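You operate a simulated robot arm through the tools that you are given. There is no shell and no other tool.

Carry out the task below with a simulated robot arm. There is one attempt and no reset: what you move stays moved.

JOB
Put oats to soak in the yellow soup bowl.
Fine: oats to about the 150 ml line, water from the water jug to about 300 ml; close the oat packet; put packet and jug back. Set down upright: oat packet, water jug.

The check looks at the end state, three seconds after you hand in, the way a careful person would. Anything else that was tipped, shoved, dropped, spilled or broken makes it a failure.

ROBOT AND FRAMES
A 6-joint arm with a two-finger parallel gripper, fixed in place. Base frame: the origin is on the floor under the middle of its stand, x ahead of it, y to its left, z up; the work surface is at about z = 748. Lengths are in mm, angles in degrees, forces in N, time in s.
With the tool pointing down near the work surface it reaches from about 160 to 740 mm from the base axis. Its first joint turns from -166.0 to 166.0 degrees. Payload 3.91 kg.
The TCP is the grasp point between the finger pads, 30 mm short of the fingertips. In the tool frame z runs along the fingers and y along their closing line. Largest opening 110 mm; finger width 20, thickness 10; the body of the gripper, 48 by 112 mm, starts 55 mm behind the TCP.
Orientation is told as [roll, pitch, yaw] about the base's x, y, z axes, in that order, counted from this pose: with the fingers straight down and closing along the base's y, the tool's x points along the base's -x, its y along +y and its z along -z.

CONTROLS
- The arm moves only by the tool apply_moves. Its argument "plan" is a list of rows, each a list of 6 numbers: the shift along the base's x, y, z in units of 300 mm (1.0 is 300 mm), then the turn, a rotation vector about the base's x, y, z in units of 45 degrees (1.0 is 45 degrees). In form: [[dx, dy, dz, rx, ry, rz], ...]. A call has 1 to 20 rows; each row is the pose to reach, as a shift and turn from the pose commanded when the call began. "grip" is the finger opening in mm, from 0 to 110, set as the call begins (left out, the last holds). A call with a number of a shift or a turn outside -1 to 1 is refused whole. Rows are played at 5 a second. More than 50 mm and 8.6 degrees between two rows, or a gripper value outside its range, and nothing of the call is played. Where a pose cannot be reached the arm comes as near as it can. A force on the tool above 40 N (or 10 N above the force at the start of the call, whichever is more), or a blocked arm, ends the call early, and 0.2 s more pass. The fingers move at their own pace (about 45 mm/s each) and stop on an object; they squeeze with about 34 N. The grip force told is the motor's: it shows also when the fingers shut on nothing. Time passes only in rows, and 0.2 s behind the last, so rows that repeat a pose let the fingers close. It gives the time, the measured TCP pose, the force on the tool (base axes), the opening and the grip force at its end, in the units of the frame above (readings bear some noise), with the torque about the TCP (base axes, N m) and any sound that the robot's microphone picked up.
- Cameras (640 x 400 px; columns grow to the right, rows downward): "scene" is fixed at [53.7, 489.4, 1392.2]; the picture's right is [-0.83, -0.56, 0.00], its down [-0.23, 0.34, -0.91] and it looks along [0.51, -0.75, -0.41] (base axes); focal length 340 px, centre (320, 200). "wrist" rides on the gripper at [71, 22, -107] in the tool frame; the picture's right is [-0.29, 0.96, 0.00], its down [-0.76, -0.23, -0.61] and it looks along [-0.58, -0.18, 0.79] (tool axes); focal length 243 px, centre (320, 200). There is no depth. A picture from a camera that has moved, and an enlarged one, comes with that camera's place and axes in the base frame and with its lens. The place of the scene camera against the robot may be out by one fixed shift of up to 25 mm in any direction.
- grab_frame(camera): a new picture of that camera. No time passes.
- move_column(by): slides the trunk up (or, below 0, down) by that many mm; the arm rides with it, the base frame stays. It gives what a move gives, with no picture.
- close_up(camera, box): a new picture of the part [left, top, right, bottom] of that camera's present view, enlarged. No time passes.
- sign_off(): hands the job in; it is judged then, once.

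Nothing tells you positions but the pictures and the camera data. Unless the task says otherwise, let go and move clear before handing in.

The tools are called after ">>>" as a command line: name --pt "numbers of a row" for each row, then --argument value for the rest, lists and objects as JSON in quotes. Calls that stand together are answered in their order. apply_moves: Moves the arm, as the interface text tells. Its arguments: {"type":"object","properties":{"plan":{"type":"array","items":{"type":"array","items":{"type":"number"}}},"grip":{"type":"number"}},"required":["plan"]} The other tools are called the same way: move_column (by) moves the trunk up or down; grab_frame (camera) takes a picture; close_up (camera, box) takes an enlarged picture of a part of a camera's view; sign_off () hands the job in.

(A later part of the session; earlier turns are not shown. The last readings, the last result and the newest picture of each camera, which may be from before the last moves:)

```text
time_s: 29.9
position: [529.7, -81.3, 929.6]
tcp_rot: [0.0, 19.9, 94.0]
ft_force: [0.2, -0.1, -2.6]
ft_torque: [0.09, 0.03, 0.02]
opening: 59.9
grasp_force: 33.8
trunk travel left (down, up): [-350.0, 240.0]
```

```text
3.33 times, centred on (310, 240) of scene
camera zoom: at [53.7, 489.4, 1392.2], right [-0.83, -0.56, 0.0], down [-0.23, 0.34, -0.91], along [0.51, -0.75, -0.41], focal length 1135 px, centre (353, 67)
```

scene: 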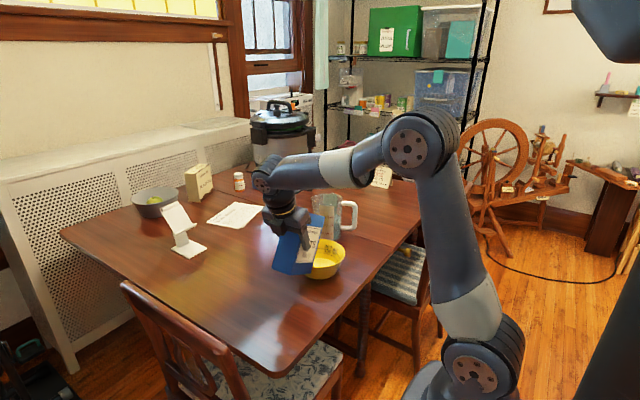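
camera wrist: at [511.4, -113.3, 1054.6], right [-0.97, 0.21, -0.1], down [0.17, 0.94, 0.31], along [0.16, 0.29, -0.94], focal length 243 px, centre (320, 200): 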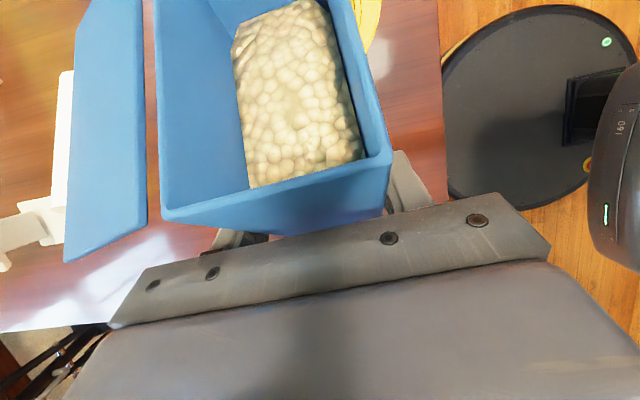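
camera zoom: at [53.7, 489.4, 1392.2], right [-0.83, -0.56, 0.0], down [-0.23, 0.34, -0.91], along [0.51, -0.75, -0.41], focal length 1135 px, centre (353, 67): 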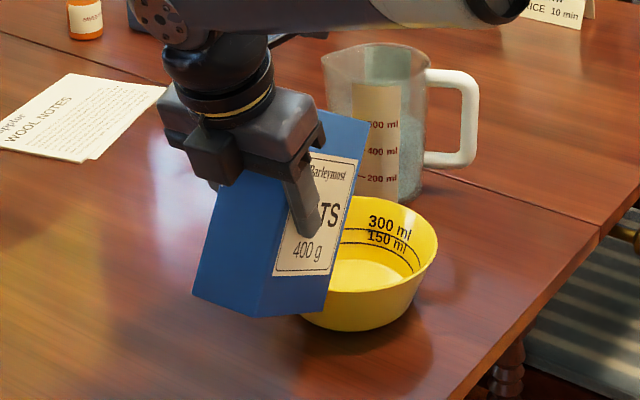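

I can see the bowl well, and the oats haven't shifted yet. I'll lower and tilt to 45°, with the lip still over the bowl.

>>> apply_moves --pt "0 0 -0.045 0.083 0.0058 0" --pt "0 0 -0.09 0.166 0.0116 0" --pt "0 -0.003 -0.133 0.25 0.0175 0" --pt "0 -0.003 -0.133 0.333 0.0233 0" --pt "0 -0.003 -0.133 0.333 0.0233 0"

>>> grab_frame --camera "wrist"

>>> close_up --camera "scene" --box '[240, 180, 380, 300]'

```text
time_s: 31.1
position: [530.5, -81.8, 889.4]
tcp_rot: [0.0, 4.9, 94.0]
ft_force: [-0.2, -0.7, -2.9]
ft_torque: [0.03, 0.02, 0.02]
opening: 59.9
grasp_force: 34.1
trunk travel left (down, up): [-350.0, 240.0]
```

```text
taken
camera wrist: at [513.2, -144.6, 1002.5], right [-0.97, 0.22, -0.02], down [0.17, 0.82, 0.54], along [0.14, 0.52, -0.84], focal length 243 px, centre (320, 200)
```

wrist: 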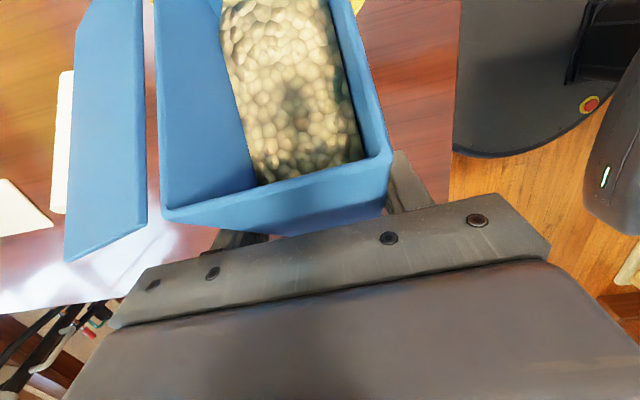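

```text
3.33 times, centred on (310, 240) of scene
camera zoom: at [53.7, 489.4, 1392.2], right [-0.83, -0.56, 0.0], down [-0.23, 0.34, -0.91], along [0.51, -0.75, -0.41], focal length 1135 px, centre (353, 67)
```

zoom: 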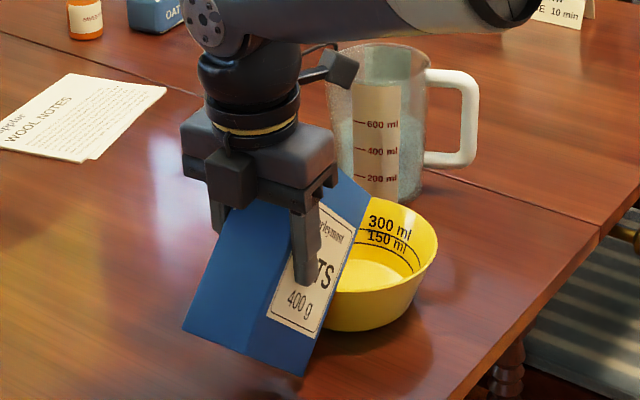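

The oats are starting to slide toward the lip but haven't poured. I'll step to 55°.

>>> apply_moves --pt "0 -0.005 -0.005 0.1 0.007 0" --pt "0 -0.01 -0.013 0.2217 0.0155 0" --pt "0 -0.01 -0.013 0.2217 0.0155 0"

>>> grab_frame --camera "wrist"

>>> close_up --camera "scene" --box '[240, 180, 380, 300]'

```text
time_s: 31.9
position: [530.7, -84.9, 885.4]
tcp_rot: [0.0, -5.1, 94.0]
ft_force: [0.7, 0.1, -3.7]
ft_torque: [0.03, 0.04, 0.02]
opening: 60.0
grasp_force: 33.7
trunk travel left (down, up): [-350.0, 240.0]
```

```text
taken
camera wrist: at [514.8, -167.1, 986.2], right [-0.97, 0.22, 0.03], down [0.18, 0.72, 0.67], along [0.13, 0.66, -0.74], focal length 243 px, centre (320, 200)
```

wrist: 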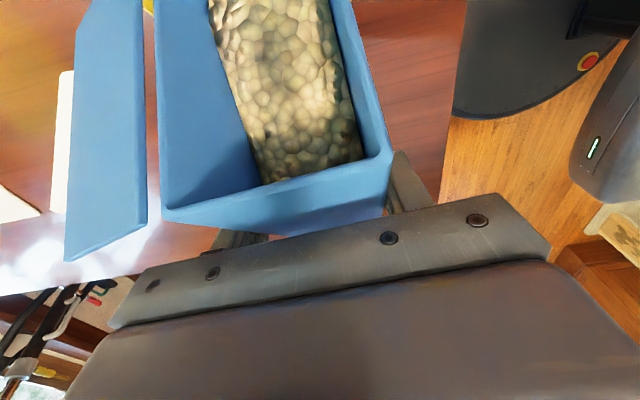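

```text
3.33 times, centred on (310, 240) of scene
camera zoom: at [53.7, 489.4, 1392.2], right [-0.83, -0.56, 0.0], down [-0.23, 0.34, -0.91], along [0.51, -0.75, -0.41], focal length 1135 px, centre (353, 67)
```

zoom: 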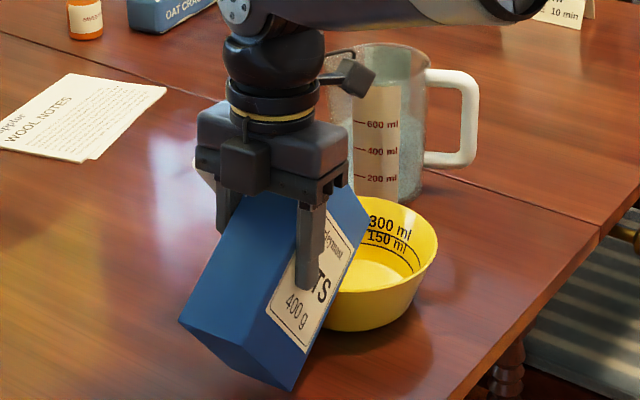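

Still no pour, and the oats surface is close to the lip. I'll step to 62°.

>>> apply_moves --pt "0.0006 -0.006 -0.005 0.078 0.0054 0" --pt "0.0013 -0.013 -0.0107 0.155 0.0109 0" --pt "0.0013 -0.013 -0.0107 0.155 0.0109 0"

>>> grab_frame --camera "wrist"

>>> close_up --camera "scene" --box '[240, 180, 380, 300]'

```text
time_s: 32.8
position: [530.4, -86.8, 885.1]
tcp_rot: [-0.2, -12.0, 94.1]
ft_force: [-0.9, 6.0, 24.0]
ft_torque: [-0.86, 0.45, -0.15]
opening: 60.1
grasp_force: 34.3
trunk travel left (down, up): [-350.0, 240.0]
```

```text
taken
camera wrist: at [515.3, -180.6, 975.4], right [-0.97, 0.22, 0.06], down [0.18, 0.63, 0.75], along [0.13, 0.74, -0.65], focal length 243 px, centre (320, 200)
```

wrist: 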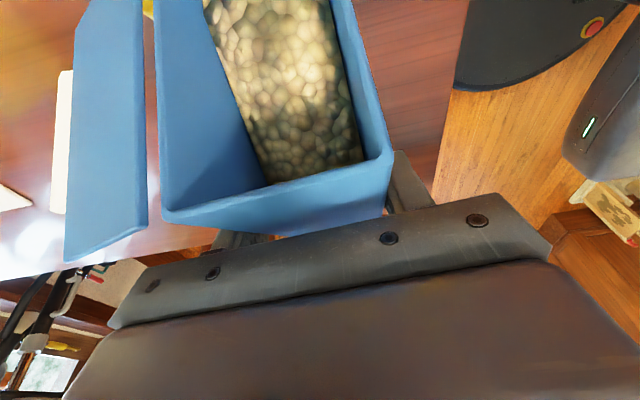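

```text
3.33 times, centred on (310, 240) of scene
camera zoom: at [53.7, 489.4, 1392.2], right [-0.83, -0.56, 0.0], down [-0.23, 0.34, -0.91], along [0.51, -0.75, -0.41], focal length 1135 px, centre (353, 67)
```

zoom: 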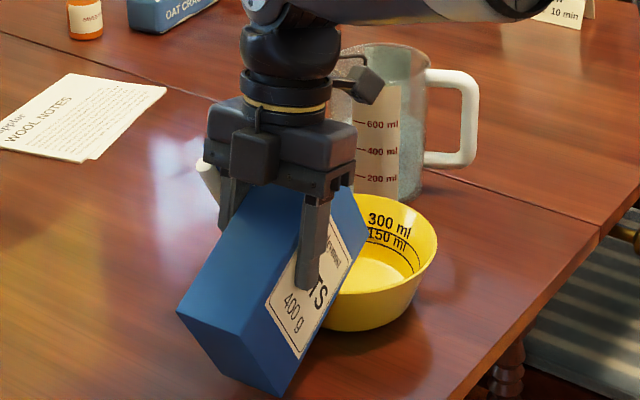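

The force jumped to +24 N upward: the packet's lower side face is pressing on the bowl rim. I'll raise straight up at once to relieve it.

>>> apply_moves --pt "0 0 0.02 0 0 0" --pt "0 0 0.05 0 0 0" --pt "0 0 0.1 0 0 0" --pt "0 0 0.1 0 0 0"

>>> close_up --camera "scene" --box '[240, 180, 380, 300]'

>>> grab_frame --camera "wrist"

```text
time_s: 33.8
position: [530.8, -90.4, 911.5]
tcp_rot: [0.1, -12.0, 94.0]
ft_force: [-0.9, 0.4, -2.3]
ft_torque: [0.02, 0.03, 0.0]
opening: 59.8
grasp_force: 34.0
trunk travel left (down, up): [-350.0, 240.0]
```

```text
3.33 times, centred on (310, 240) of scene
camera zoom: at [53.7, 489.4, 1392.2], right [-0.83, -0.56, 0.0], down [-0.23, 0.34, -0.91], along [0.51, -0.75, -0.41], focal length 1135 px, centre (353, 67)
```

zoom: 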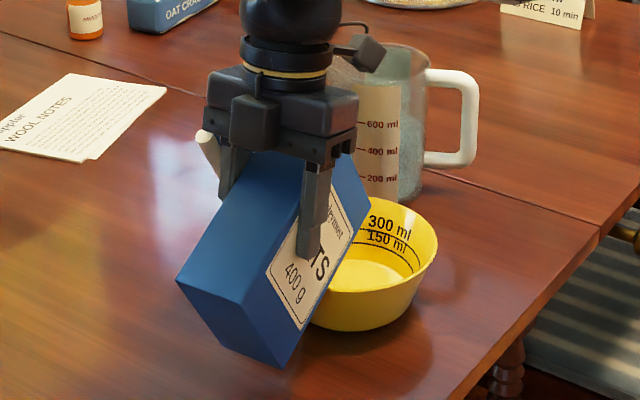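

```text
taken
camera wrist: at [515.1, -182.1, 1002.8], right [-0.97, 0.22, 0.06], down [0.19, 0.63, 0.75], along [0.12, 0.74, -0.66], focal length 243 px, centre (320, 200)
```

wrist: 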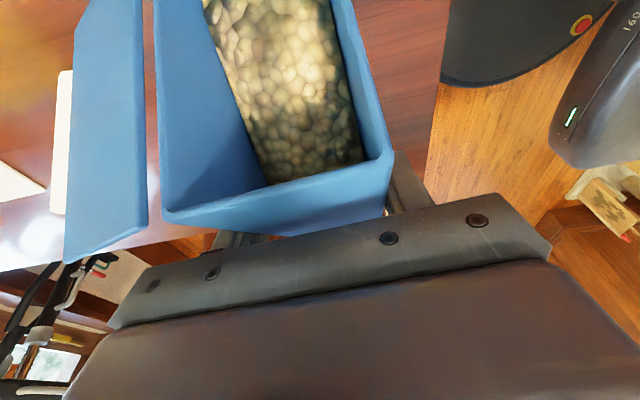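

Force is back to normal and the bowl hasn't moved. The rim is about 10 mm higher than I assumed (z≈812), so I'll keep extra height and step to 68°.

>>> apply_moves --pt "0 -0.001 0 0.067 0.0047 0" --pt "0 -0.003 0 0.133 0.0093 0" --pt "0 -0.003 0 0.133 0.0093 0"

>>> close_up --camera "scene" --box '[240, 180, 380, 300]'

>>> grab_frame --camera "wrist"

```text
time_s: 34.5
position: [530.0, -89.8, 910.8]
tcp_rot: [0.0, -18.2, 94.0]
ft_force: [-0.3, 0.0, -2.5]
ft_torque: [0.01, 0.04, -0.03]
opening: 60.1
grasp_force: 33.9
trunk travel left (down, up): [-350.0, 240.0]
```

```text
3.33 times, centred on (310, 240) of scene
camera zoom: at [53.7, 489.4, 1392.2], right [-0.83, -0.56, 0.0], down [-0.23, 0.34, -0.91], along [0.51, -0.75, -0.41], focal length 1135 px, centre (353, 67)
```

zoom: 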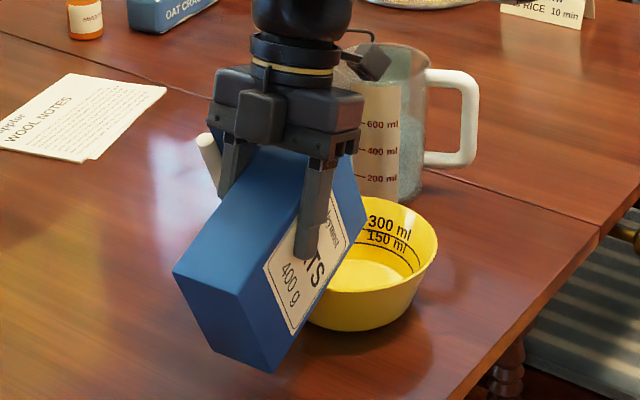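

```text
taken
camera wrist: at [516.6, -191.3, 992.0], right [-0.97, 0.21, 0.09], down [0.19, 0.55, 0.81], along [0.12, 0.81, -0.57], focal length 243 px, centre (320, 200)
```

wrist: 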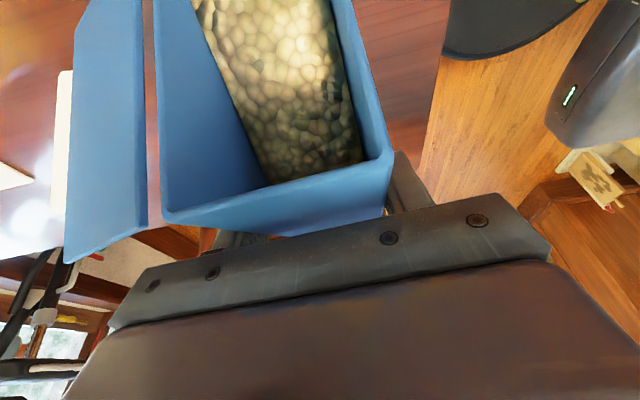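

No oats in the bowl yet. I'll step to 74°.

>>> apply_moves --pt "0.0005 -0.01 0.003 0.067 0.0047 0" --pt "0.001 -0.02 0.007 0.133 0.0093 0" --pt "0.001 -0.02 0.007 0.133 0.0093 0"

>>> close_up --camera "scene" --box '[240, 180, 380, 300]'

>>> grab_frame --camera "wrist"

```text
time_s: 35.4
position: [531.3, -95.8, 914.7]
tcp_rot: [0.0, -24.0, 94.0]
ft_force: [0.2, -0.3, -2.9]
ft_torque: [-0.03, -0.03, 0.03]
opening: 60.0
grasp_force: 33.9
trunk travel left (down, up): [-350.0, 240.0]
```

```text
3.33 times, centred on (310, 240) of scene
camera zoom: at [53.7, 489.4, 1392.2], right [-0.83, -0.56, 0.0], down [-0.23, 0.34, -0.91], along [0.51, -0.75, -0.41], focal length 1135 px, centre (353, 67)
```

zoom: 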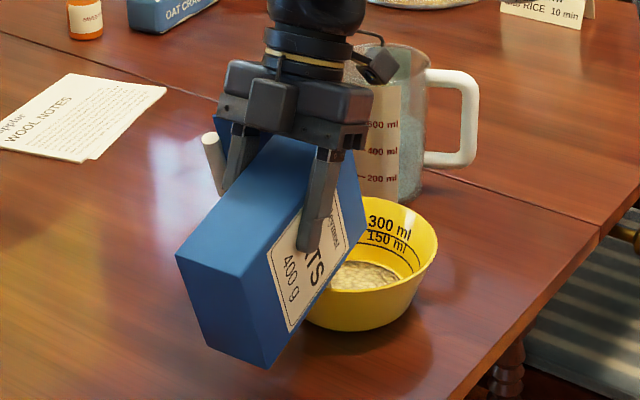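

```text
taken
camera wrist: at [517.9, -205.2, 983.6], right [-0.97, 0.2, 0.12], down [0.2, 0.46, 0.86], along [0.12, 0.86, -0.49], focal length 243 px, centre (320, 200)
```

wrist: 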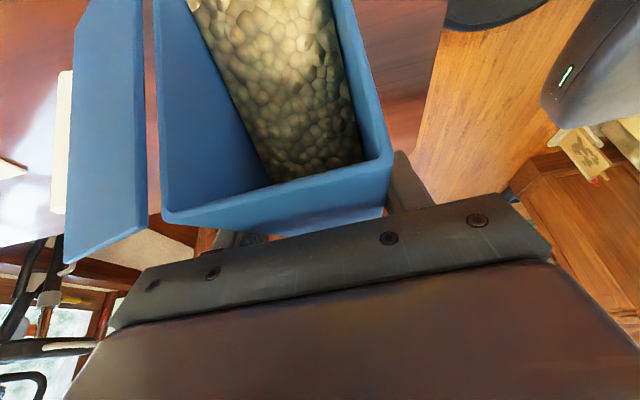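

Oats have begun arriving in the bowl. I'll zoom in to judge the level.

>>> close_up --camera "scene" --box '[295, 220, 345, 260]'

>>> close_up --camera "wrist" --box '[120, 0, 420, 230]'

```text
10.00 times, centred on (320, 240) of scene
camera zoom: at [53.7, 489.4, 1392.2], right [-0.83, -0.56, 0.0], down [-0.23, 0.34, -0.91], along [0.51, -0.75, -0.41], focal length 3405 px, centre (320, -200)
```

zoom: 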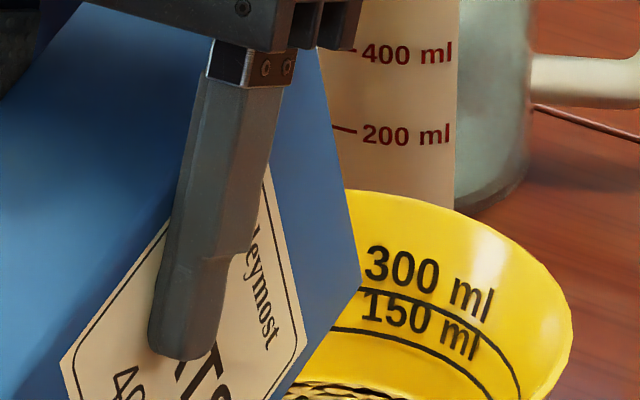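

```text
1.74 times, centred on (270, 115) of wrist
camera zoom: at [517.9, -205.2, 983.6], right [-0.97, 0.2, 0.12], down [0.2, 0.46, 0.86], along [0.12, 0.86, -0.49], focal length 422 px, centre (407, 348)
```

zoom: 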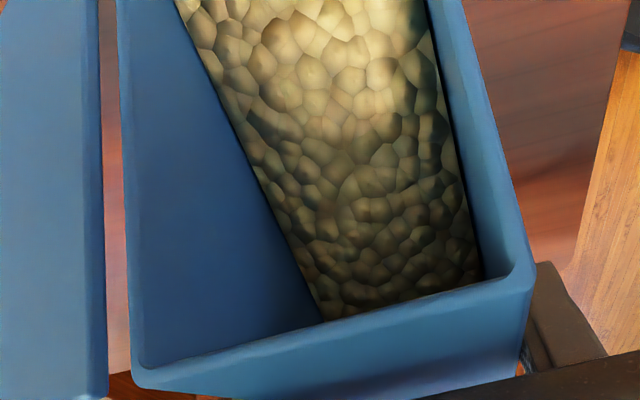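

>>> close_up --camera "scene" --box '[300, 235, 350, 285]'

>>> apply_moves --pt "0 0 0 0 0 0" --pt "0 0 0 0 0 0"

>>> close_up --camera "scene" --box '[300, 235, 350, 285]'

```text
8.00 times, centred on (325, 260) of scene
camera zoom: at [53.7, 489.4, 1392.2], right [-0.83, -0.56, 0.0], down [-0.23, 0.34, -0.91], along [0.51, -0.75, -0.41], focal length 2724 px, centre (280, -280)
```

zoom: 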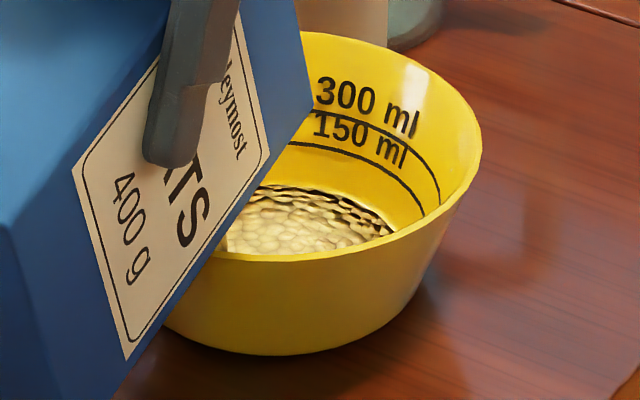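

```text
time_s: 36.0
position: [531.4, -96.0, 914.6]
tcp_rot: [0.0, -24.1, 94.0]
ft_force: [-0.8, 0.8, -2.7]
ft_torque: [0.0, 0.01, -0.01]
opening: 59.9
grasp_force: 33.9
trunk travel left (down, up): [-350.0, 240.0]
```

```text
8.00 times, centred on (325, 260) of scene
camera zoom: at [53.7, 489.4, 1392.2], right [-0.83, -0.56, 0.0], down [-0.23, 0.34, -0.91], along [0.51, -0.75, -0.41], focal length 2724 px, centre (280, -280)
```

zoom: 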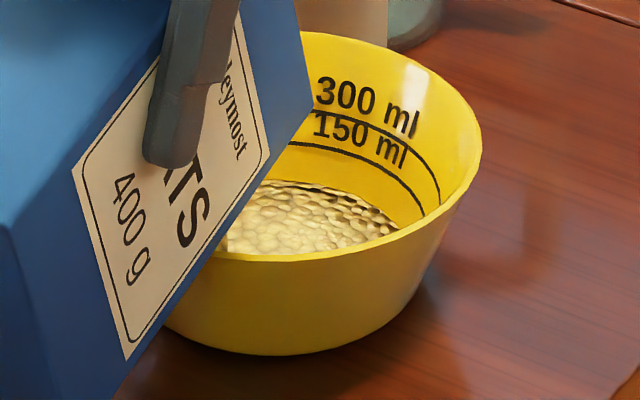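

The oats are still flowing slowly at this tilt and are below the 150 line. I'll hold and watch.

>>> apply_moves --pt "0 0 0 0 0 0" --pt "0 0 0 0 0 0" --pt "0 0 0 0 0 0" --pt "0 0 0 0 0 0"

>>> close_up --camera "scene" --box '[300, 235, 350, 285]'

```text
time_s: 37.0
position: [531.2, -96.0, 914.0]
tcp_rot: [0.0, -24.0, 94.1]
ft_force: [1.0, -0.4, -3.5]
ft_torque: [-0.04, 0.03, -0.03]
opening: 59.7
grasp_force: 33.9
trunk travel left (down, up): [-350.0, 240.0]
```

```text
8.00 times, centred on (325, 260) of scene
camera zoom: at [53.7, 489.4, 1392.2], right [-0.83, -0.56, 0.0], down [-0.23, 0.34, -0.91], along [0.51, -0.75, -0.41], focal length 2724 px, centre (280, -280)
```

zoom: 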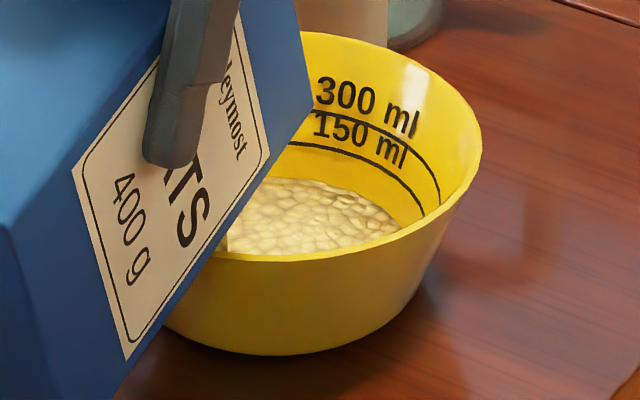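

The flow is tapering off at roughly a third of the way to the line. I'll tilt a further 3°.

>>> apply_moves --pt "0.0003 -0.01 0.006 0.0665 0.0047 0" --pt "0.0003 -0.01 0.006 0.0665 0.0047 0" --pt "0.0003 -0.01 0.006 0.0665 0.0047 0"

>>> close_up --camera "scene" --box '[300, 235, 350, 285]'

>>> grab_frame --camera "wrist"

```text
time_s: 37.8
position: [531.3, -98.0, 916.3]
tcp_rot: [0.0, -27.1, 94.0]
ft_force: [-0.4, -0.7, -4.4]
ft_torque: [0.0, -0.01, -0.02]
opening: 59.7
grasp_force: 34.2
trunk travel left (down, up): [-350.0, 240.0]
```

```text
8.00 times, centred on (325, 260) of scene
camera zoom: at [53.7, 489.4, 1392.2], right [-0.83, -0.56, 0.0], down [-0.23, 0.34, -0.91], along [0.51, -0.75, -0.41], focal length 2724 px, centre (280, -280)
```

zoom: 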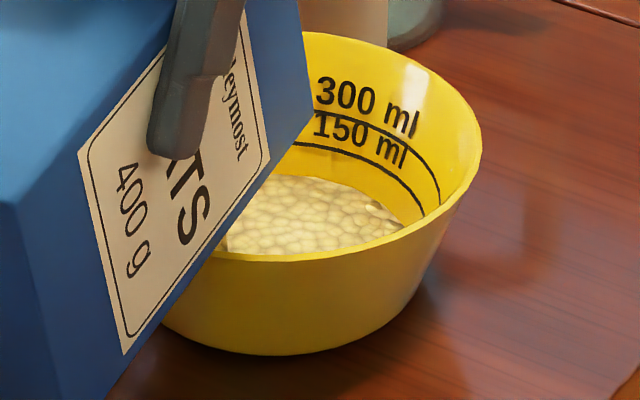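

```text
taken
camera wrist: at [517.8, -211.5, 979.7], right [-0.97, 0.19, 0.13], down [0.2, 0.42, 0.89], along [0.11, 0.89, -0.44], focal length 243 px, centre (320, 200)
```

wrist: 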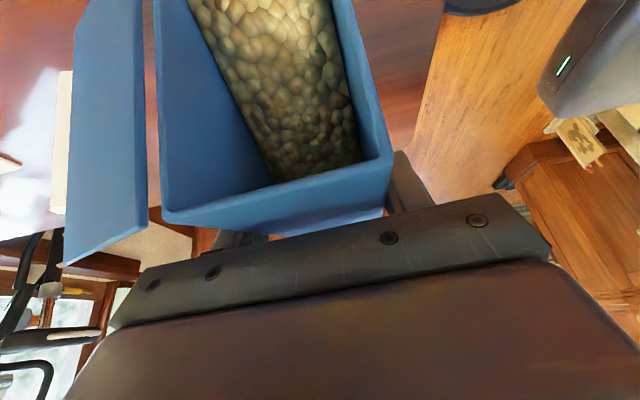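

>>> apply_moves --pt "0.0005 -0.013 0.004 0.0665 0.0047 0" --pt "0.0005 -0.013 0.004 0.0665 0.0047 0" --pt "0.0005 -0.013 0.004 0.0665 0.0047 0"

>>> close_up --camera "scene" --box '[300, 235, 350, 285]'

```text
time_s: 38.5
position: [531.9, -102.9, 917.0]
tcp_rot: [0.0, -30.1, 93.9]
ft_force: [1.0, -0.1, -3.3]
ft_torque: [-0.03, 0.04, -0.02]
opening: 59.8
grasp_force: 34.4
trunk travel left (down, up): [-350.0, 240.0]
```

```text
8.00 times, centred on (325, 260) of scene
camera zoom: at [53.7, 489.4, 1392.2], right [-0.83, -0.56, 0.0], down [-0.23, 0.34, -0.91], along [0.51, -0.75, -0.41], focal length 2724 px, centre (280, -280)
```

zoom: 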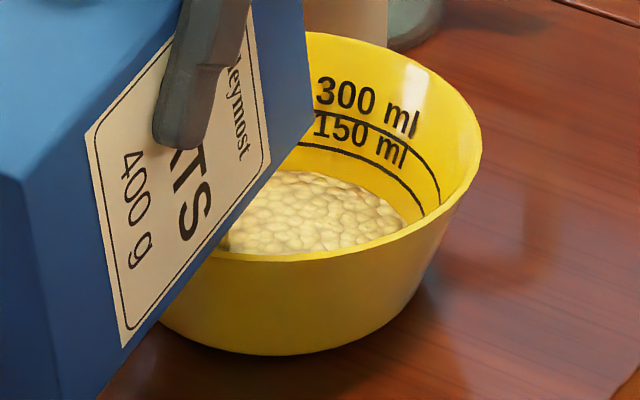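

The level is rising steadily. I'll hold here for another second.

>>> apply_moves --pt "0 0 0 0 0 0" --pt "0 0 0 0 0 0" --pt "0 0 0 0 0 0" --pt "0 0 0 0 0 0"

>>> close_up --camera "scene" --box '[300, 235, 350, 285]'

```text
time_s: 39.5
position: [531.8, -102.8, 917.8]
tcp_rot: [0.0, -29.9, 94.0]
ft_force: [0.5, 0.7, -3.7]
ft_torque: [0.0, 0.03, -0.03]
opening: 59.7
grasp_force: 34.1
trunk travel left (down, up): [-350.0, 240.0]
```

```text
8.00 times, centred on (325, 260) of scene
camera zoom: at [53.7, 489.4, 1392.2], right [-0.83, -0.56, 0.0], down [-0.23, 0.34, -0.91], along [0.51, -0.75, -0.41], focal length 2724 px, centre (280, -280)
```

zoom: 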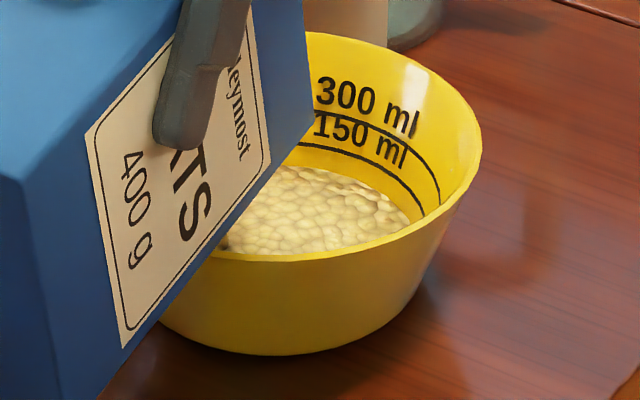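

>>> apply_moves --pt "0.001 -0.014 0.007 0.0665 0.0047 0" --pt "0.001 -0.014 0.007 0.0665 0.0047 0" --pt "0.001 -0.014 0.007 0.0665 0.0047 0"

>>> close_up --camera "scene" --box '[300, 235, 350, 285]'

```text
time_s: 40.4
position: [532.2, -107.2, 919.4]
tcp_rot: [0.0, -33.0, 93.9]
ft_force: [-0.2, 0.7, -3.5]
ft_torque: [-0.03, 0.02, -0.02]
opening: 59.7
grasp_force: 33.7
trunk travel left (down, up): [-350.0, 240.0]
```

```text
8.00 times, centred on (325, 260) of scene
camera zoom: at [53.7, 489.4, 1392.2], right [-0.83, -0.56, 0.0], down [-0.23, 0.34, -0.91], along [0.51, -0.75, -0.41], focal length 2724 px, centre (280, -280)
```

zoom: 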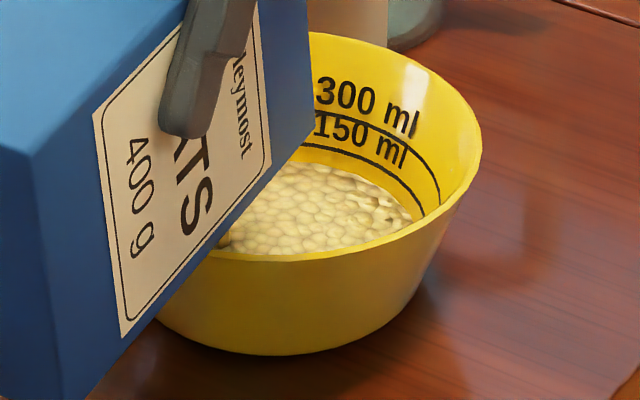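

>>> apply_moves --pt "0 0 0 0 0 0" --pt "0 0 0 0 0 0" --pt "0 0 0 0 0 0" --pt "0 0 0 0 0 0"

>>> close_up --camera "scene" --box '[300, 235, 350, 285]'

```text
time_s: 41.4
position: [531.8, -106.5, 919.8]
tcp_rot: [0.0, -33.0, 94.0]
ft_force: [0.0, -0.6, -2.8]
ft_torque: [-0.03, 0.04, -0.03]
opening: 60.2
grasp_force: 34.0
trunk travel left (down, up): [-350.0, 240.0]
```

```text
8.00 times, centred on (325, 260) of scene
camera zoom: at [53.7, 489.4, 1392.2], right [-0.83, -0.56, 0.0], down [-0.23, 0.34, -0.91], along [0.51, -0.75, -0.41], focal length 2724 px, centre (280, -280)
```

zoom: 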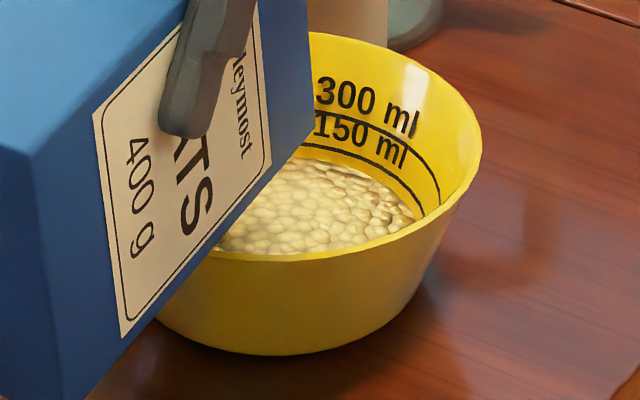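

About 10 px more is needed at the back wall. I'll add 2° of tilt.

>>> apply_moves --pt "0.0005 -0.009 0.004 0.0443 0.0031 0" --pt "0.0005 -0.009 0.004 0.0443 0.0031 0" --pt "0.0005 -0.009 0.004 0.0443 0.0031 0"

>>> close_up --camera "scene" --box '[300, 235, 350, 285]'

```text
time_s: 42.1
position: [531.6, -110.2, 920.7]
tcp_rot: [0.0, -35.0, 94.0]
ft_force: [1.3, -0.1, -2.9]
ft_torque: [-0.06, -0.01, 0.0]
opening: 59.8
grasp_force: 34.3
trunk travel left (down, up): [-350.0, 240.0]
```

```text
8.00 times, centred on (325, 260) of scene
camera zoom: at [53.7, 489.4, 1392.2], right [-0.83, -0.56, 0.0], down [-0.23, 0.34, -0.91], along [0.51, -0.75, -0.41], focal length 2724 px, centre (280, -280)
```

zoom: 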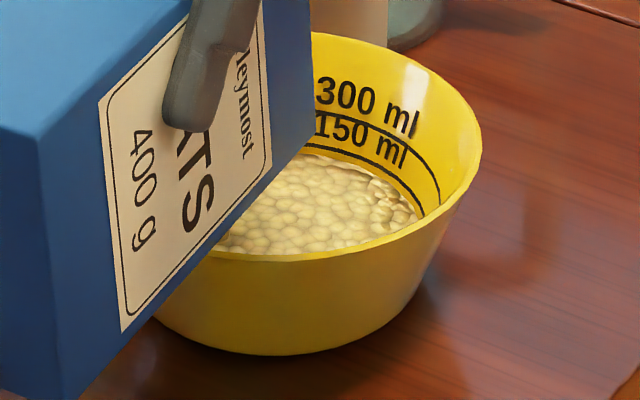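

Nearly there. I'll hold briefly once more.

>>> apply_moves --pt "0 0 0 0 0 0" --pt "0 0 0 0 0 0" --pt "0 0 0 0 0 0"

>>> close_up --camera "scene" --box '[300, 235, 350, 285]'

>>> close_up --camera "scene" --box '[318, 240, 346, 268]'

```text
time_s: 43.0
position: [531.5, -109.6, 921.0]
tcp_rot: [0.0, -35.0, 94.0]
ft_force: [0.0, -0.1, -2.6]
ft_torque: [-0.04, 0.0, -0.04]
opening: 59.7
grasp_force: 33.5
trunk travel left (down, up): [-350.0, 240.0]
```

```text
8.00 times, centred on (325, 260) of scene
camera zoom: at [53.7, 489.4, 1392.2], right [-0.83, -0.56, 0.0], down [-0.23, 0.34, -0.91], along [0.51, -0.75, -0.41], focal length 2724 px, centre (280, -280)
```

zoom: 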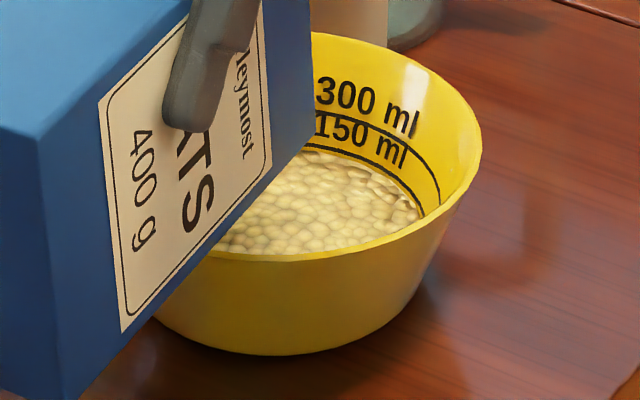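

```text
14.29 times, centred on (332, 254) of scene
camera zoom: at [53.7, 489.4, 1392.2], right [-0.83, -0.56, 0.0], down [-0.23, 0.34, -0.91], along [0.51, -0.75, -0.41], focal length 4865 px, centre (149, -571)
```

zoom: 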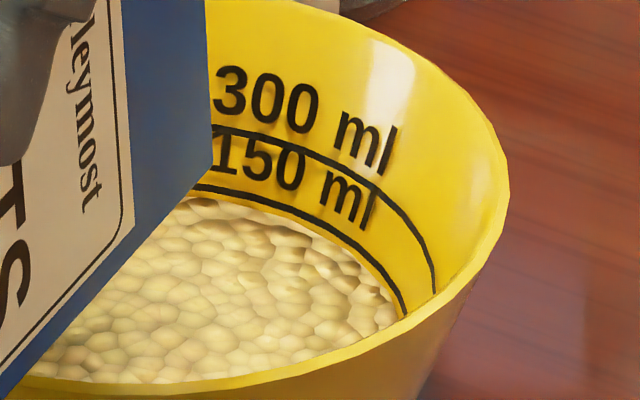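

The oats are about 1.5 mm under the line. I'll hold one more short moment, then start tilting back.

>>> apply_moves --pt "0 0 0 0 0 0" --pt "0 0 0 0 0 0"

>>> close_up --camera "scene" --box '[318, 240, 346, 268]'

```text
time_s: 43.5
position: [532.9, -108.5, 919.8]
tcp_rot: [0.0, -35.0, 94.1]
ft_force: [0.7, -0.1, -1.7]
ft_torque: [-0.03, -0.02, -0.02]
opening: 59.6
grasp_force: 33.8
trunk travel left (down, up): [-350.0, 240.0]
```

```text
14.29 times, centred on (332, 254) of scene
camera zoom: at [53.7, 489.4, 1392.2], right [-0.83, -0.56, 0.0], down [-0.23, 0.34, -0.91], along [0.51, -0.75, -0.41], focal length 4865 px, centre (149, -571)
```

zoom: 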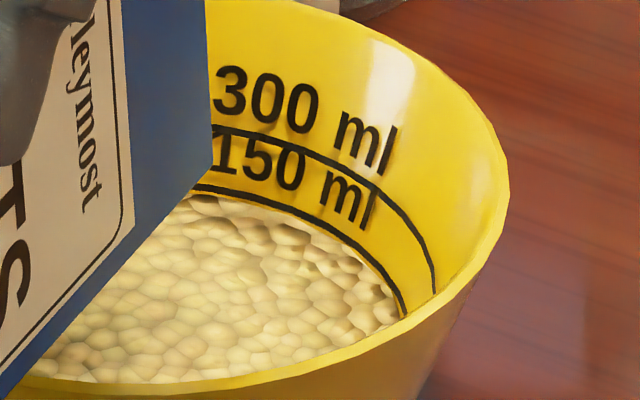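

The oats are essentially at the 150 line. I'll tilt back promptly while rising so the packet clears the rim.

>>> apply_moves --pt "0 0 0.013 -0.177 -0.0124 0" --pt "0 0 0.033 -0.354 -0.0248 0" --pt "0 0 0.06 -0.532 -0.0372 0" --pt "0 0 0.093 -0.709 -0.0496 0" --pt "0 0 0.13 -0.887 -0.062 0" --pt "0 0 0.15 -0.9976 -0.0698 0" --pt "0 0 0.15 -0.9976 -0.0698 0"

>>> close_up --camera "scene" --box '[240, 180, 380, 300]'

>>> close_up --camera "scene" --box '[318, 240, 346, 268]'

>>> grab_frame --camera "wrist"

```text
time_s: 45.1
position: [532.4, -110.0, 965.6]
tcp_rot: [0.1, 10.0, 94.0]
ft_force: [0.4, 0.9, -3.0]
ft_torque: [0.05, 0.03, 0.01]
opening: 59.6
grasp_force: 33.5
trunk travel left (down, up): [-350.0, 240.0]
```

```text
3.33 times, centred on (310, 240) of scene
camera zoom: at [53.7, 489.4, 1392.2], right [-0.83, -0.56, 0.0], down [-0.23, 0.34, -0.91], along [0.51, -0.75, -0.41], focal length 1135 px, centre (353, 67)
```

zoom: 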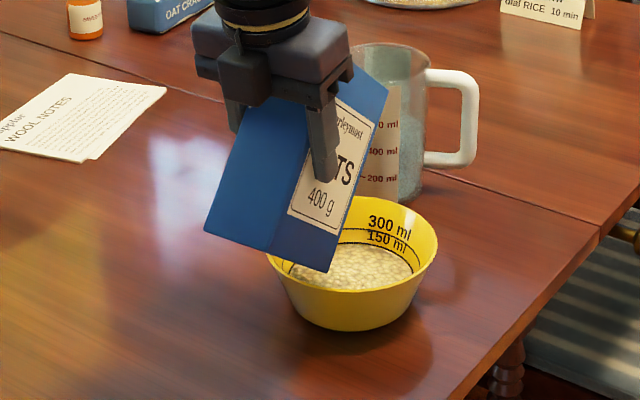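

```text
14.29 times, centred on (332, 254) of scene
camera zoom: at [53.7, 489.4, 1392.2], right [-0.83, -0.56, 0.0], down [-0.23, 0.34, -0.91], along [0.51, -0.75, -0.41], focal length 4865 px, centre (149, -571)
```

zoom: 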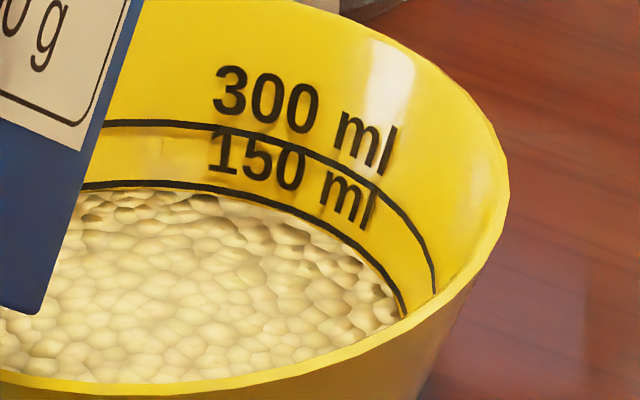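

```text
taken
camera wrist: at [514.3, -162.4, 1084.3], right [-0.97, 0.22, -0.05], down [0.17, 0.87, 0.47], along [0.15, 0.45, -0.88], focal length 243 px, centre (320, 200)
```

wrist: 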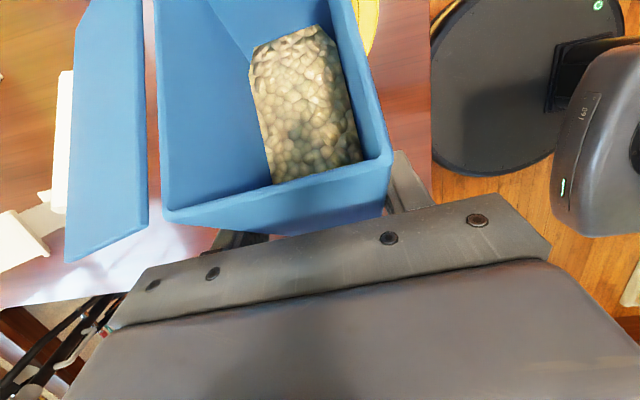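

The bowl is on the 150 ml line. I'll bring the packet fully upright and carry it back above its original place.

>>> apply_moves --pt "0 0 0 -0.177 -0.0124 0" --pt "0 0.02 0 -0.354 -0.0248 0" --pt "0 0.06 0 -0.532 -0.0372 0" --pt "0 0.1 0 -0.709 -0.0496 0" --pt "0 0.14 0 -0.8867 -0.062 0" --pt "0.04 0.25 0 -0.8867 -0.062 0" --pt "0.09 0.37 0 -0.8867 -0.062 0" --pt "0.13 0.45 0 -0.8867 -0.062 0" --pt "0.1455 0.4867 0 -0.8867 -0.062 0" --pt "0.1455 0.4867 0 -0.8867 -0.062 0"

>>> grab_frame --camera "wrist"

>>> grab_frame --camera "scene"

```text
time_s: 47.4
position: [576.0, 36.2, 965.4]
tcp_rot: [0.0, 50.0, 94.0]
ft_force: [0.0, -0.3, -3.5]
ft_torque: [0.09, 0.01, -0.01]
opening: 59.7
grasp_force: 33.1
trunk travel left (down, up): [-350.0, 240.0]
```

```text
taken
camera wrist: at [552.1, 71.1, 1089.0], right [-0.97, 0.12, -0.22], down [0.16, 0.97, -0.19], along [0.19, -0.22, -0.96], focal length 243 px, centre (320, 200)
```

wrist: 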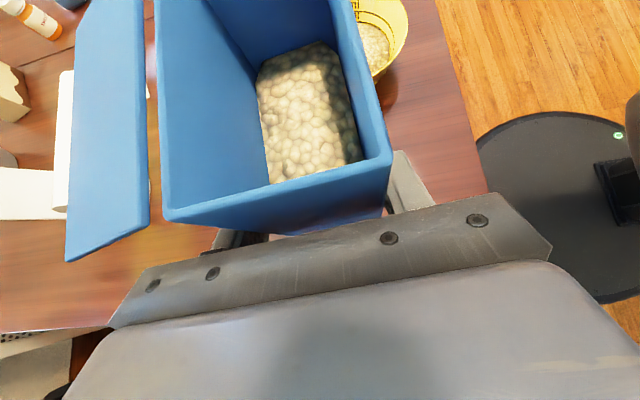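

```text
taken
```

scene: 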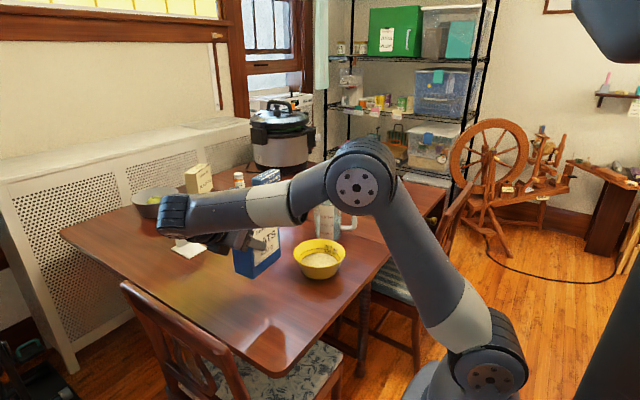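

The grasp is unchanged. I'll lower to about 10 mm above the table, then ease down.

>>> apply_moves --pt "0 0 -0.1 0 0 0" --pt "0 0 -0.2 0 0 0" --pt "0 0 -0.3 0 0 0" --pt "0 0 -0.37 0 0 0" --pt "0 0 -0.405 0 0 0" --pt "0 0 -0.415 0 0 0" --pt "0 0 -0.425 0 0 0" --pt "0 0 -0.425 0 0 0"

>>> close_up --camera "scene" --box '[200, 200, 360, 330]'

```text
time_s: 49.1
position: [575.0, 36.2, 837.7]
tcp_rot: [0.1, 50.0, 94.0]
ft_force: [-0.6, -0.4, -2.6]
ft_torque: [0.08, 0.02, -0.01]
opening: 59.6
grasp_force: 34.5
trunk travel left (down, up): [-350.0, 240.0]
```

```text
3.08 times, centred on (280, 265) of scene
camera zoom: at [53.7, 489.4, 1392.2], right [-0.83, -0.56, 0.0], down [-0.23, 0.34, -0.91], along [0.51, -0.75, -0.41], focal length 1048 px, centre (443, 0)
```

zoom: 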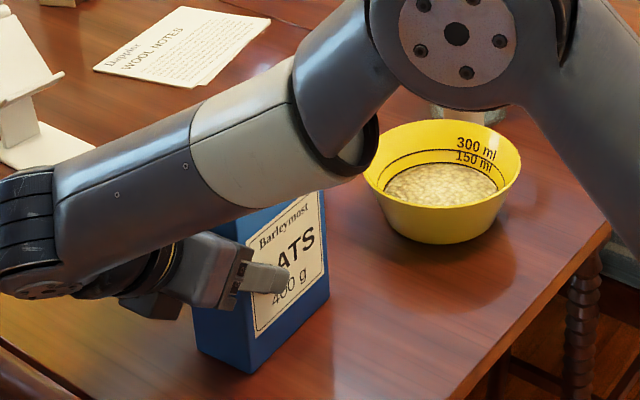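

>>> apply_moves --pt "0 0 -0.004 0 0 0" --pt "0 0 -0.008 0 0 0" --pt "0 0 -0.008 0 0 0"

>>> apply_moves --pt "0 0 -0.003 0 0 0" --pt "0 0 -0.006 0 0 0" --pt "0 0 -0.006 0 0 0"

```text
time_s: 50.0
position: [574.7, 36.0, 837.0]
tcp_rot: [0.0, 50.0, 93.9]
ft_force: [0.3, -0.2, -0.6]
ft_torque: [0.19, 0.06, -0.02]
opening: 60.0
grasp_force: 34.2
trunk travel left (down, up): [-350.0, 240.0]
```

```text
time_s: 50.8
position: [575.4, 36.7, 835.6]
tcp_rot: [-0.4, 50.1, 93.9]
ft_force: [-0.7, 1.9, 18.1]
ft_torque: [0.53, 0.7, -0.01]
opening: 60.0
grasp_force: 34.0
trunk travel left (down, up): [-350.0, 240.0]
```

The packet is on the table, pressing slightly. I'll back off about 1.5 mm to relax the load, then release.

>>> apply_moves --pt "0 0 0.004 0 0 0" --pt "0 0 0.005 0 0 0" --pt "0 0 0.005 0 0 0"

>>> grab_frame --camera "wrist"

```text
time_s: 51.5
position: [575.5, 35.9, 836.3]
tcp_rot: [0.0, 50.0, 93.8]
ft_force: [2.0, -4.0, 15.8]
ft_torque: [0.08, 0.2, 0.0]
opening: 59.9
grasp_force: 33.9
trunk travel left (down, up): [-350.0, 240.0]
```

```text
taken
camera wrist: at [551.1, 71.2, 959.5], right [-0.97, 0.12, -0.22], down [0.16, 0.97, -0.19], along [0.19, -0.22, -0.96], focal length 243 px, centre (320, 200)
```

wrist: 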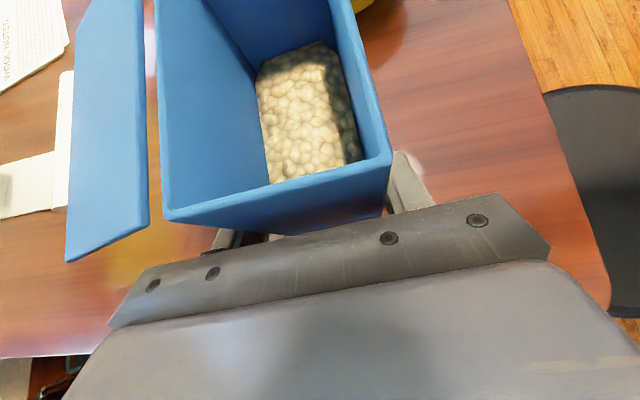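

>>> apply_moves --pt "0 0 0.002 0 0 0" --pt "0 0 0.003 0 0 0" --pt "0 0 0.003 0 0 0"

```text
time_s: 52.4
position: [574.8, 36.5, 835.3]
tcp_rot: [0.0, 50.0, 93.9]
ft_force: [4.2, -4.3, 9.7]
ft_torque: [-0.05, -0.28, -0.01]
opening: 59.8
grasp_force: 34.1
trunk travel left (down, up): [-350.0, 240.0]
```

>>> apply_moves --pt "0 0 0.002 0 0 0" --pt "0 0 0.002 0 0 0"

>>> apply_moves --pt "0 0 0 0 0 0" --pt "0 0 0 0 0 0" --pt "0 0 0 0 0 0" --pt "0 0 0 0 0 0" --pt "0 0 0 0 0 0" --grip 110

>>> grab_frame --camera "wrist"

```text
time_s: 53.0
position: [574.7, 37.7, 836.4]
tcp_rot: [0.3, 49.9, 94.1]
ft_force: [0.3, 0.2, 0.5]
ft_torque: [0.07, -0.11, -0.03]
opening: 59.9
grasp_force: 34.1
trunk travel left (down, up): [-350.0, 240.0]
```

```text
time_s: 54.1
position: [574.9, 36.7, 835.9]
tcp_rot: [0.0, 49.9, 93.9]
ft_force: [-0.3, 0.7, 0.1]
ft_torque: [-0.01, 0.03, -0.02]
opening: 110.1
grasp_force: 0.1
trunk travel left (down, up): [-350.0, 240.0]
```

```text
taken
camera wrist: at [551.2, 71.7, 960.5], right [-0.97, 0.12, -0.22], down [0.16, 0.97, -0.19], along [0.19, -0.22, -0.96], focal length 243 px, centre (320, 200)
```

wrist: 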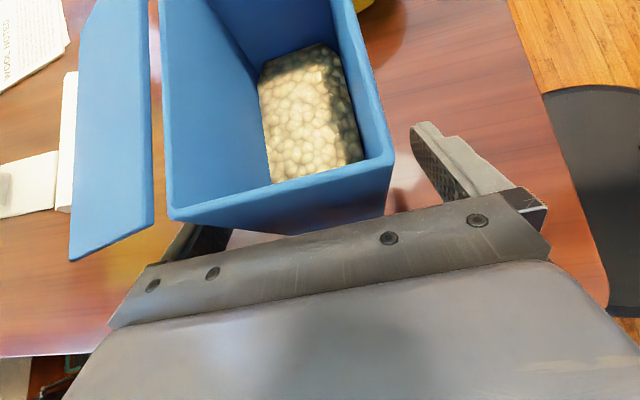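

The packet stands upright and is released. I'll retreat along the approach line and then up.

>>> apply_moves --pt "-0.0036 0.051 0.043 0 0 0" --pt "-0.009 0.127 0.107 0 0 0" --pt "-0.015 0.216 0.182 0 0 0" --pt "-0.0214 0.3057 0.2573 0 0 0" --pt "-0.0214 0.3057 0.4 0 0 0" --pt "-0.0214 0.3057 0.54 0 0 0" --pt "-0.0214 0.3057 0.66 0 0 0" --grip 110

>>> grab_frame --camera "wrist"

>>> grab_frame --camera "scene"

```text
time_s: 55.8
position: [570.3, 128.8, 1033.8]
tcp_rot: [0.1, 50.1, 94.1]
ft_force: [0.3, -0.1, -0.4]
ft_torque: [0.02, 0.0, -0.01]
opening: 109.9
grasp_force: 0.2
trunk travel left (down, up): [-350.0, 240.0]
```

```text
taken
camera wrist: at [547.2, 163.8, 1158.5], right [-0.97, 0.12, -0.22], down [0.16, 0.97, -0.19], along [0.19, -0.22, -0.96], focal length 243 px, centre (320, 200)
```

wrist: 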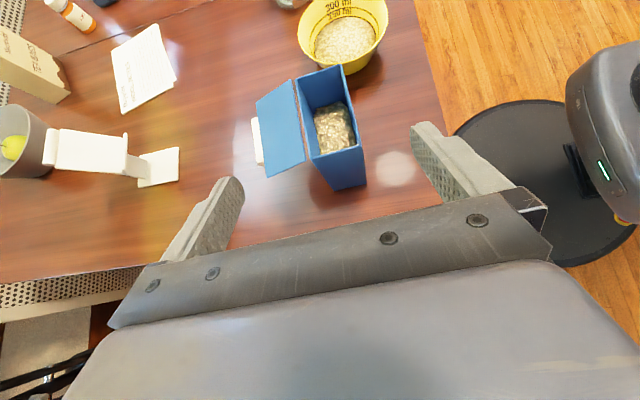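

```text
taken
```

scene: 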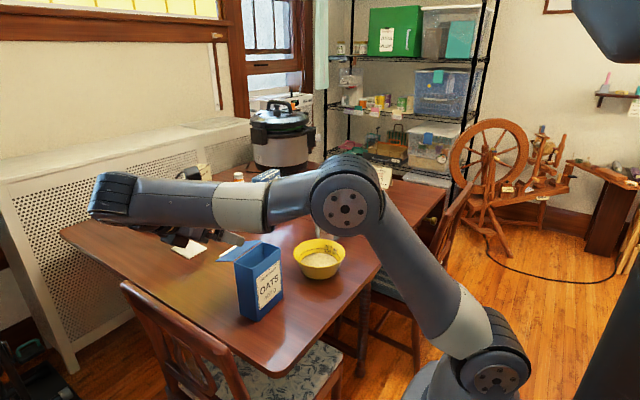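

The packet is back in place with its lid still open toward +x. I'll zoom in to measure the lid's resting angle and outer edge before closing it.

>>> close_up --camera "wrist" --box '[230, 40, 390, 200]'

>>> close_up --camera "scene" --box '[205, 220, 335, 330]'

```text
2.50 times, centred on (310, 120) of wrist
camera zoom: at [547.2, 163.8, 1158.5], right [-0.97, 0.12, -0.22], down [0.16, 0.97, -0.19], along [0.19, -0.22, -0.96], focal length 606 px, centre (345, 400)
```

zoom: 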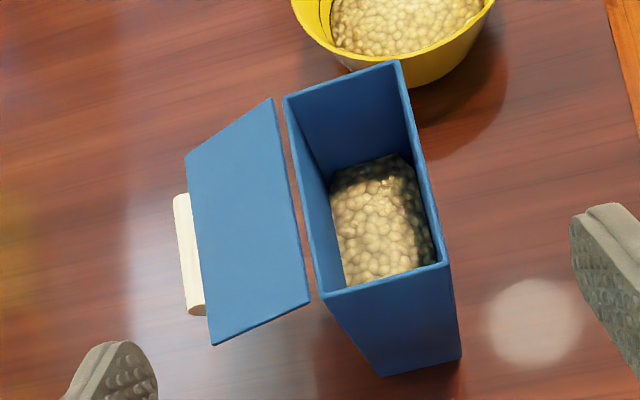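

```text
3.64 times, centred on (270, 275) of scene
camera zoom: at [53.7, 489.4, 1392.2], right [-0.83, -0.56, 0.0], down [-0.23, 0.34, -0.91], along [0.51, -0.75, -0.41], focal length 1238 px, centre (502, -73)
```

zoom: 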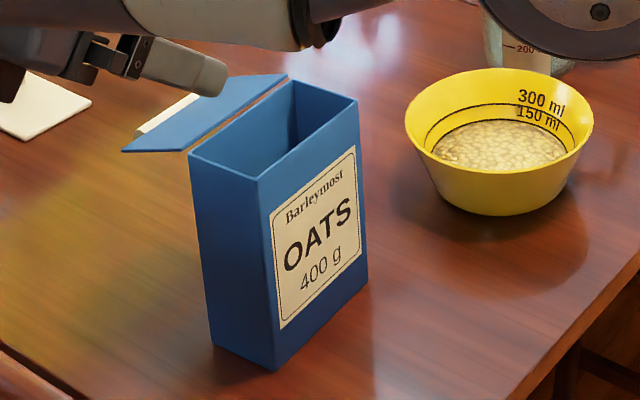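

The lid rests about 20° below horizontal: hinge near x≈605, z≈911 and outer edge near x≈667, z≈890. I'll close the fingers into a rod and flatten the tilt slightly. Then I'll come in below the lid's +y edge to swing it up and over.

>>> apply_moves --pt "0.13 0.007 -0.067 -0.0887 -0.0062 0" --pt "0.2617 0.0127 -0.15 -0.1774 -0.0124 0" --pt "0.2617 0.0127 -0.3 -0.1774 -0.0124 0" --pt "0.2617 0.0127 -0.429 -0.1774 -0.0124 0" --pt "0.2617 0.0127 -0.429 -0.1774 -0.0124 0" --grip 0

>>> grab_frame --camera "wrist"

>>> grab_frame --camera "scene"

```text
time_s: 57.0
position: [649.2, 134.6, 904.2]
tcp_rot: [0.0, 58.1, 93.9]
ft_force: [0.4, 0.5, -0.2]
ft_torque: [0.01, -0.01, 0.01]
opening: 3.2
grasp_force: 0.1
trunk travel left (down, up): [-350.0, 240.0]
```

```text
taken
camera wrist: at [623.8, 186.6, 1022.2], right [-0.97, 0.09, -0.25], down [0.17, 0.93, -0.32], along [0.2, -0.35, -0.91], focal length 243 px, centre (320, 200)
```

wrist: 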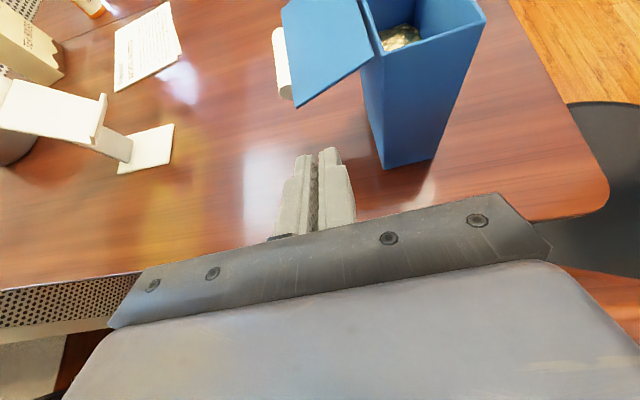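

```text
taken
```

scene: 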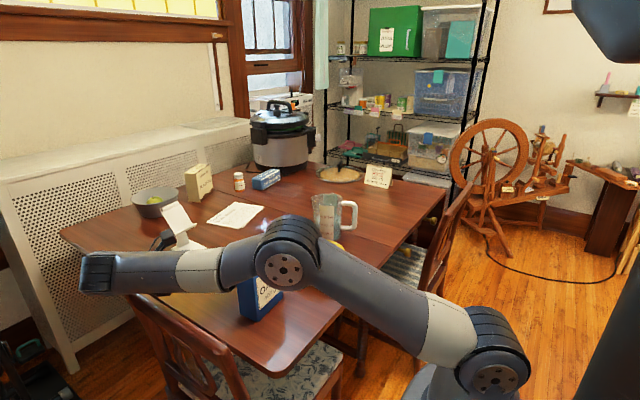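

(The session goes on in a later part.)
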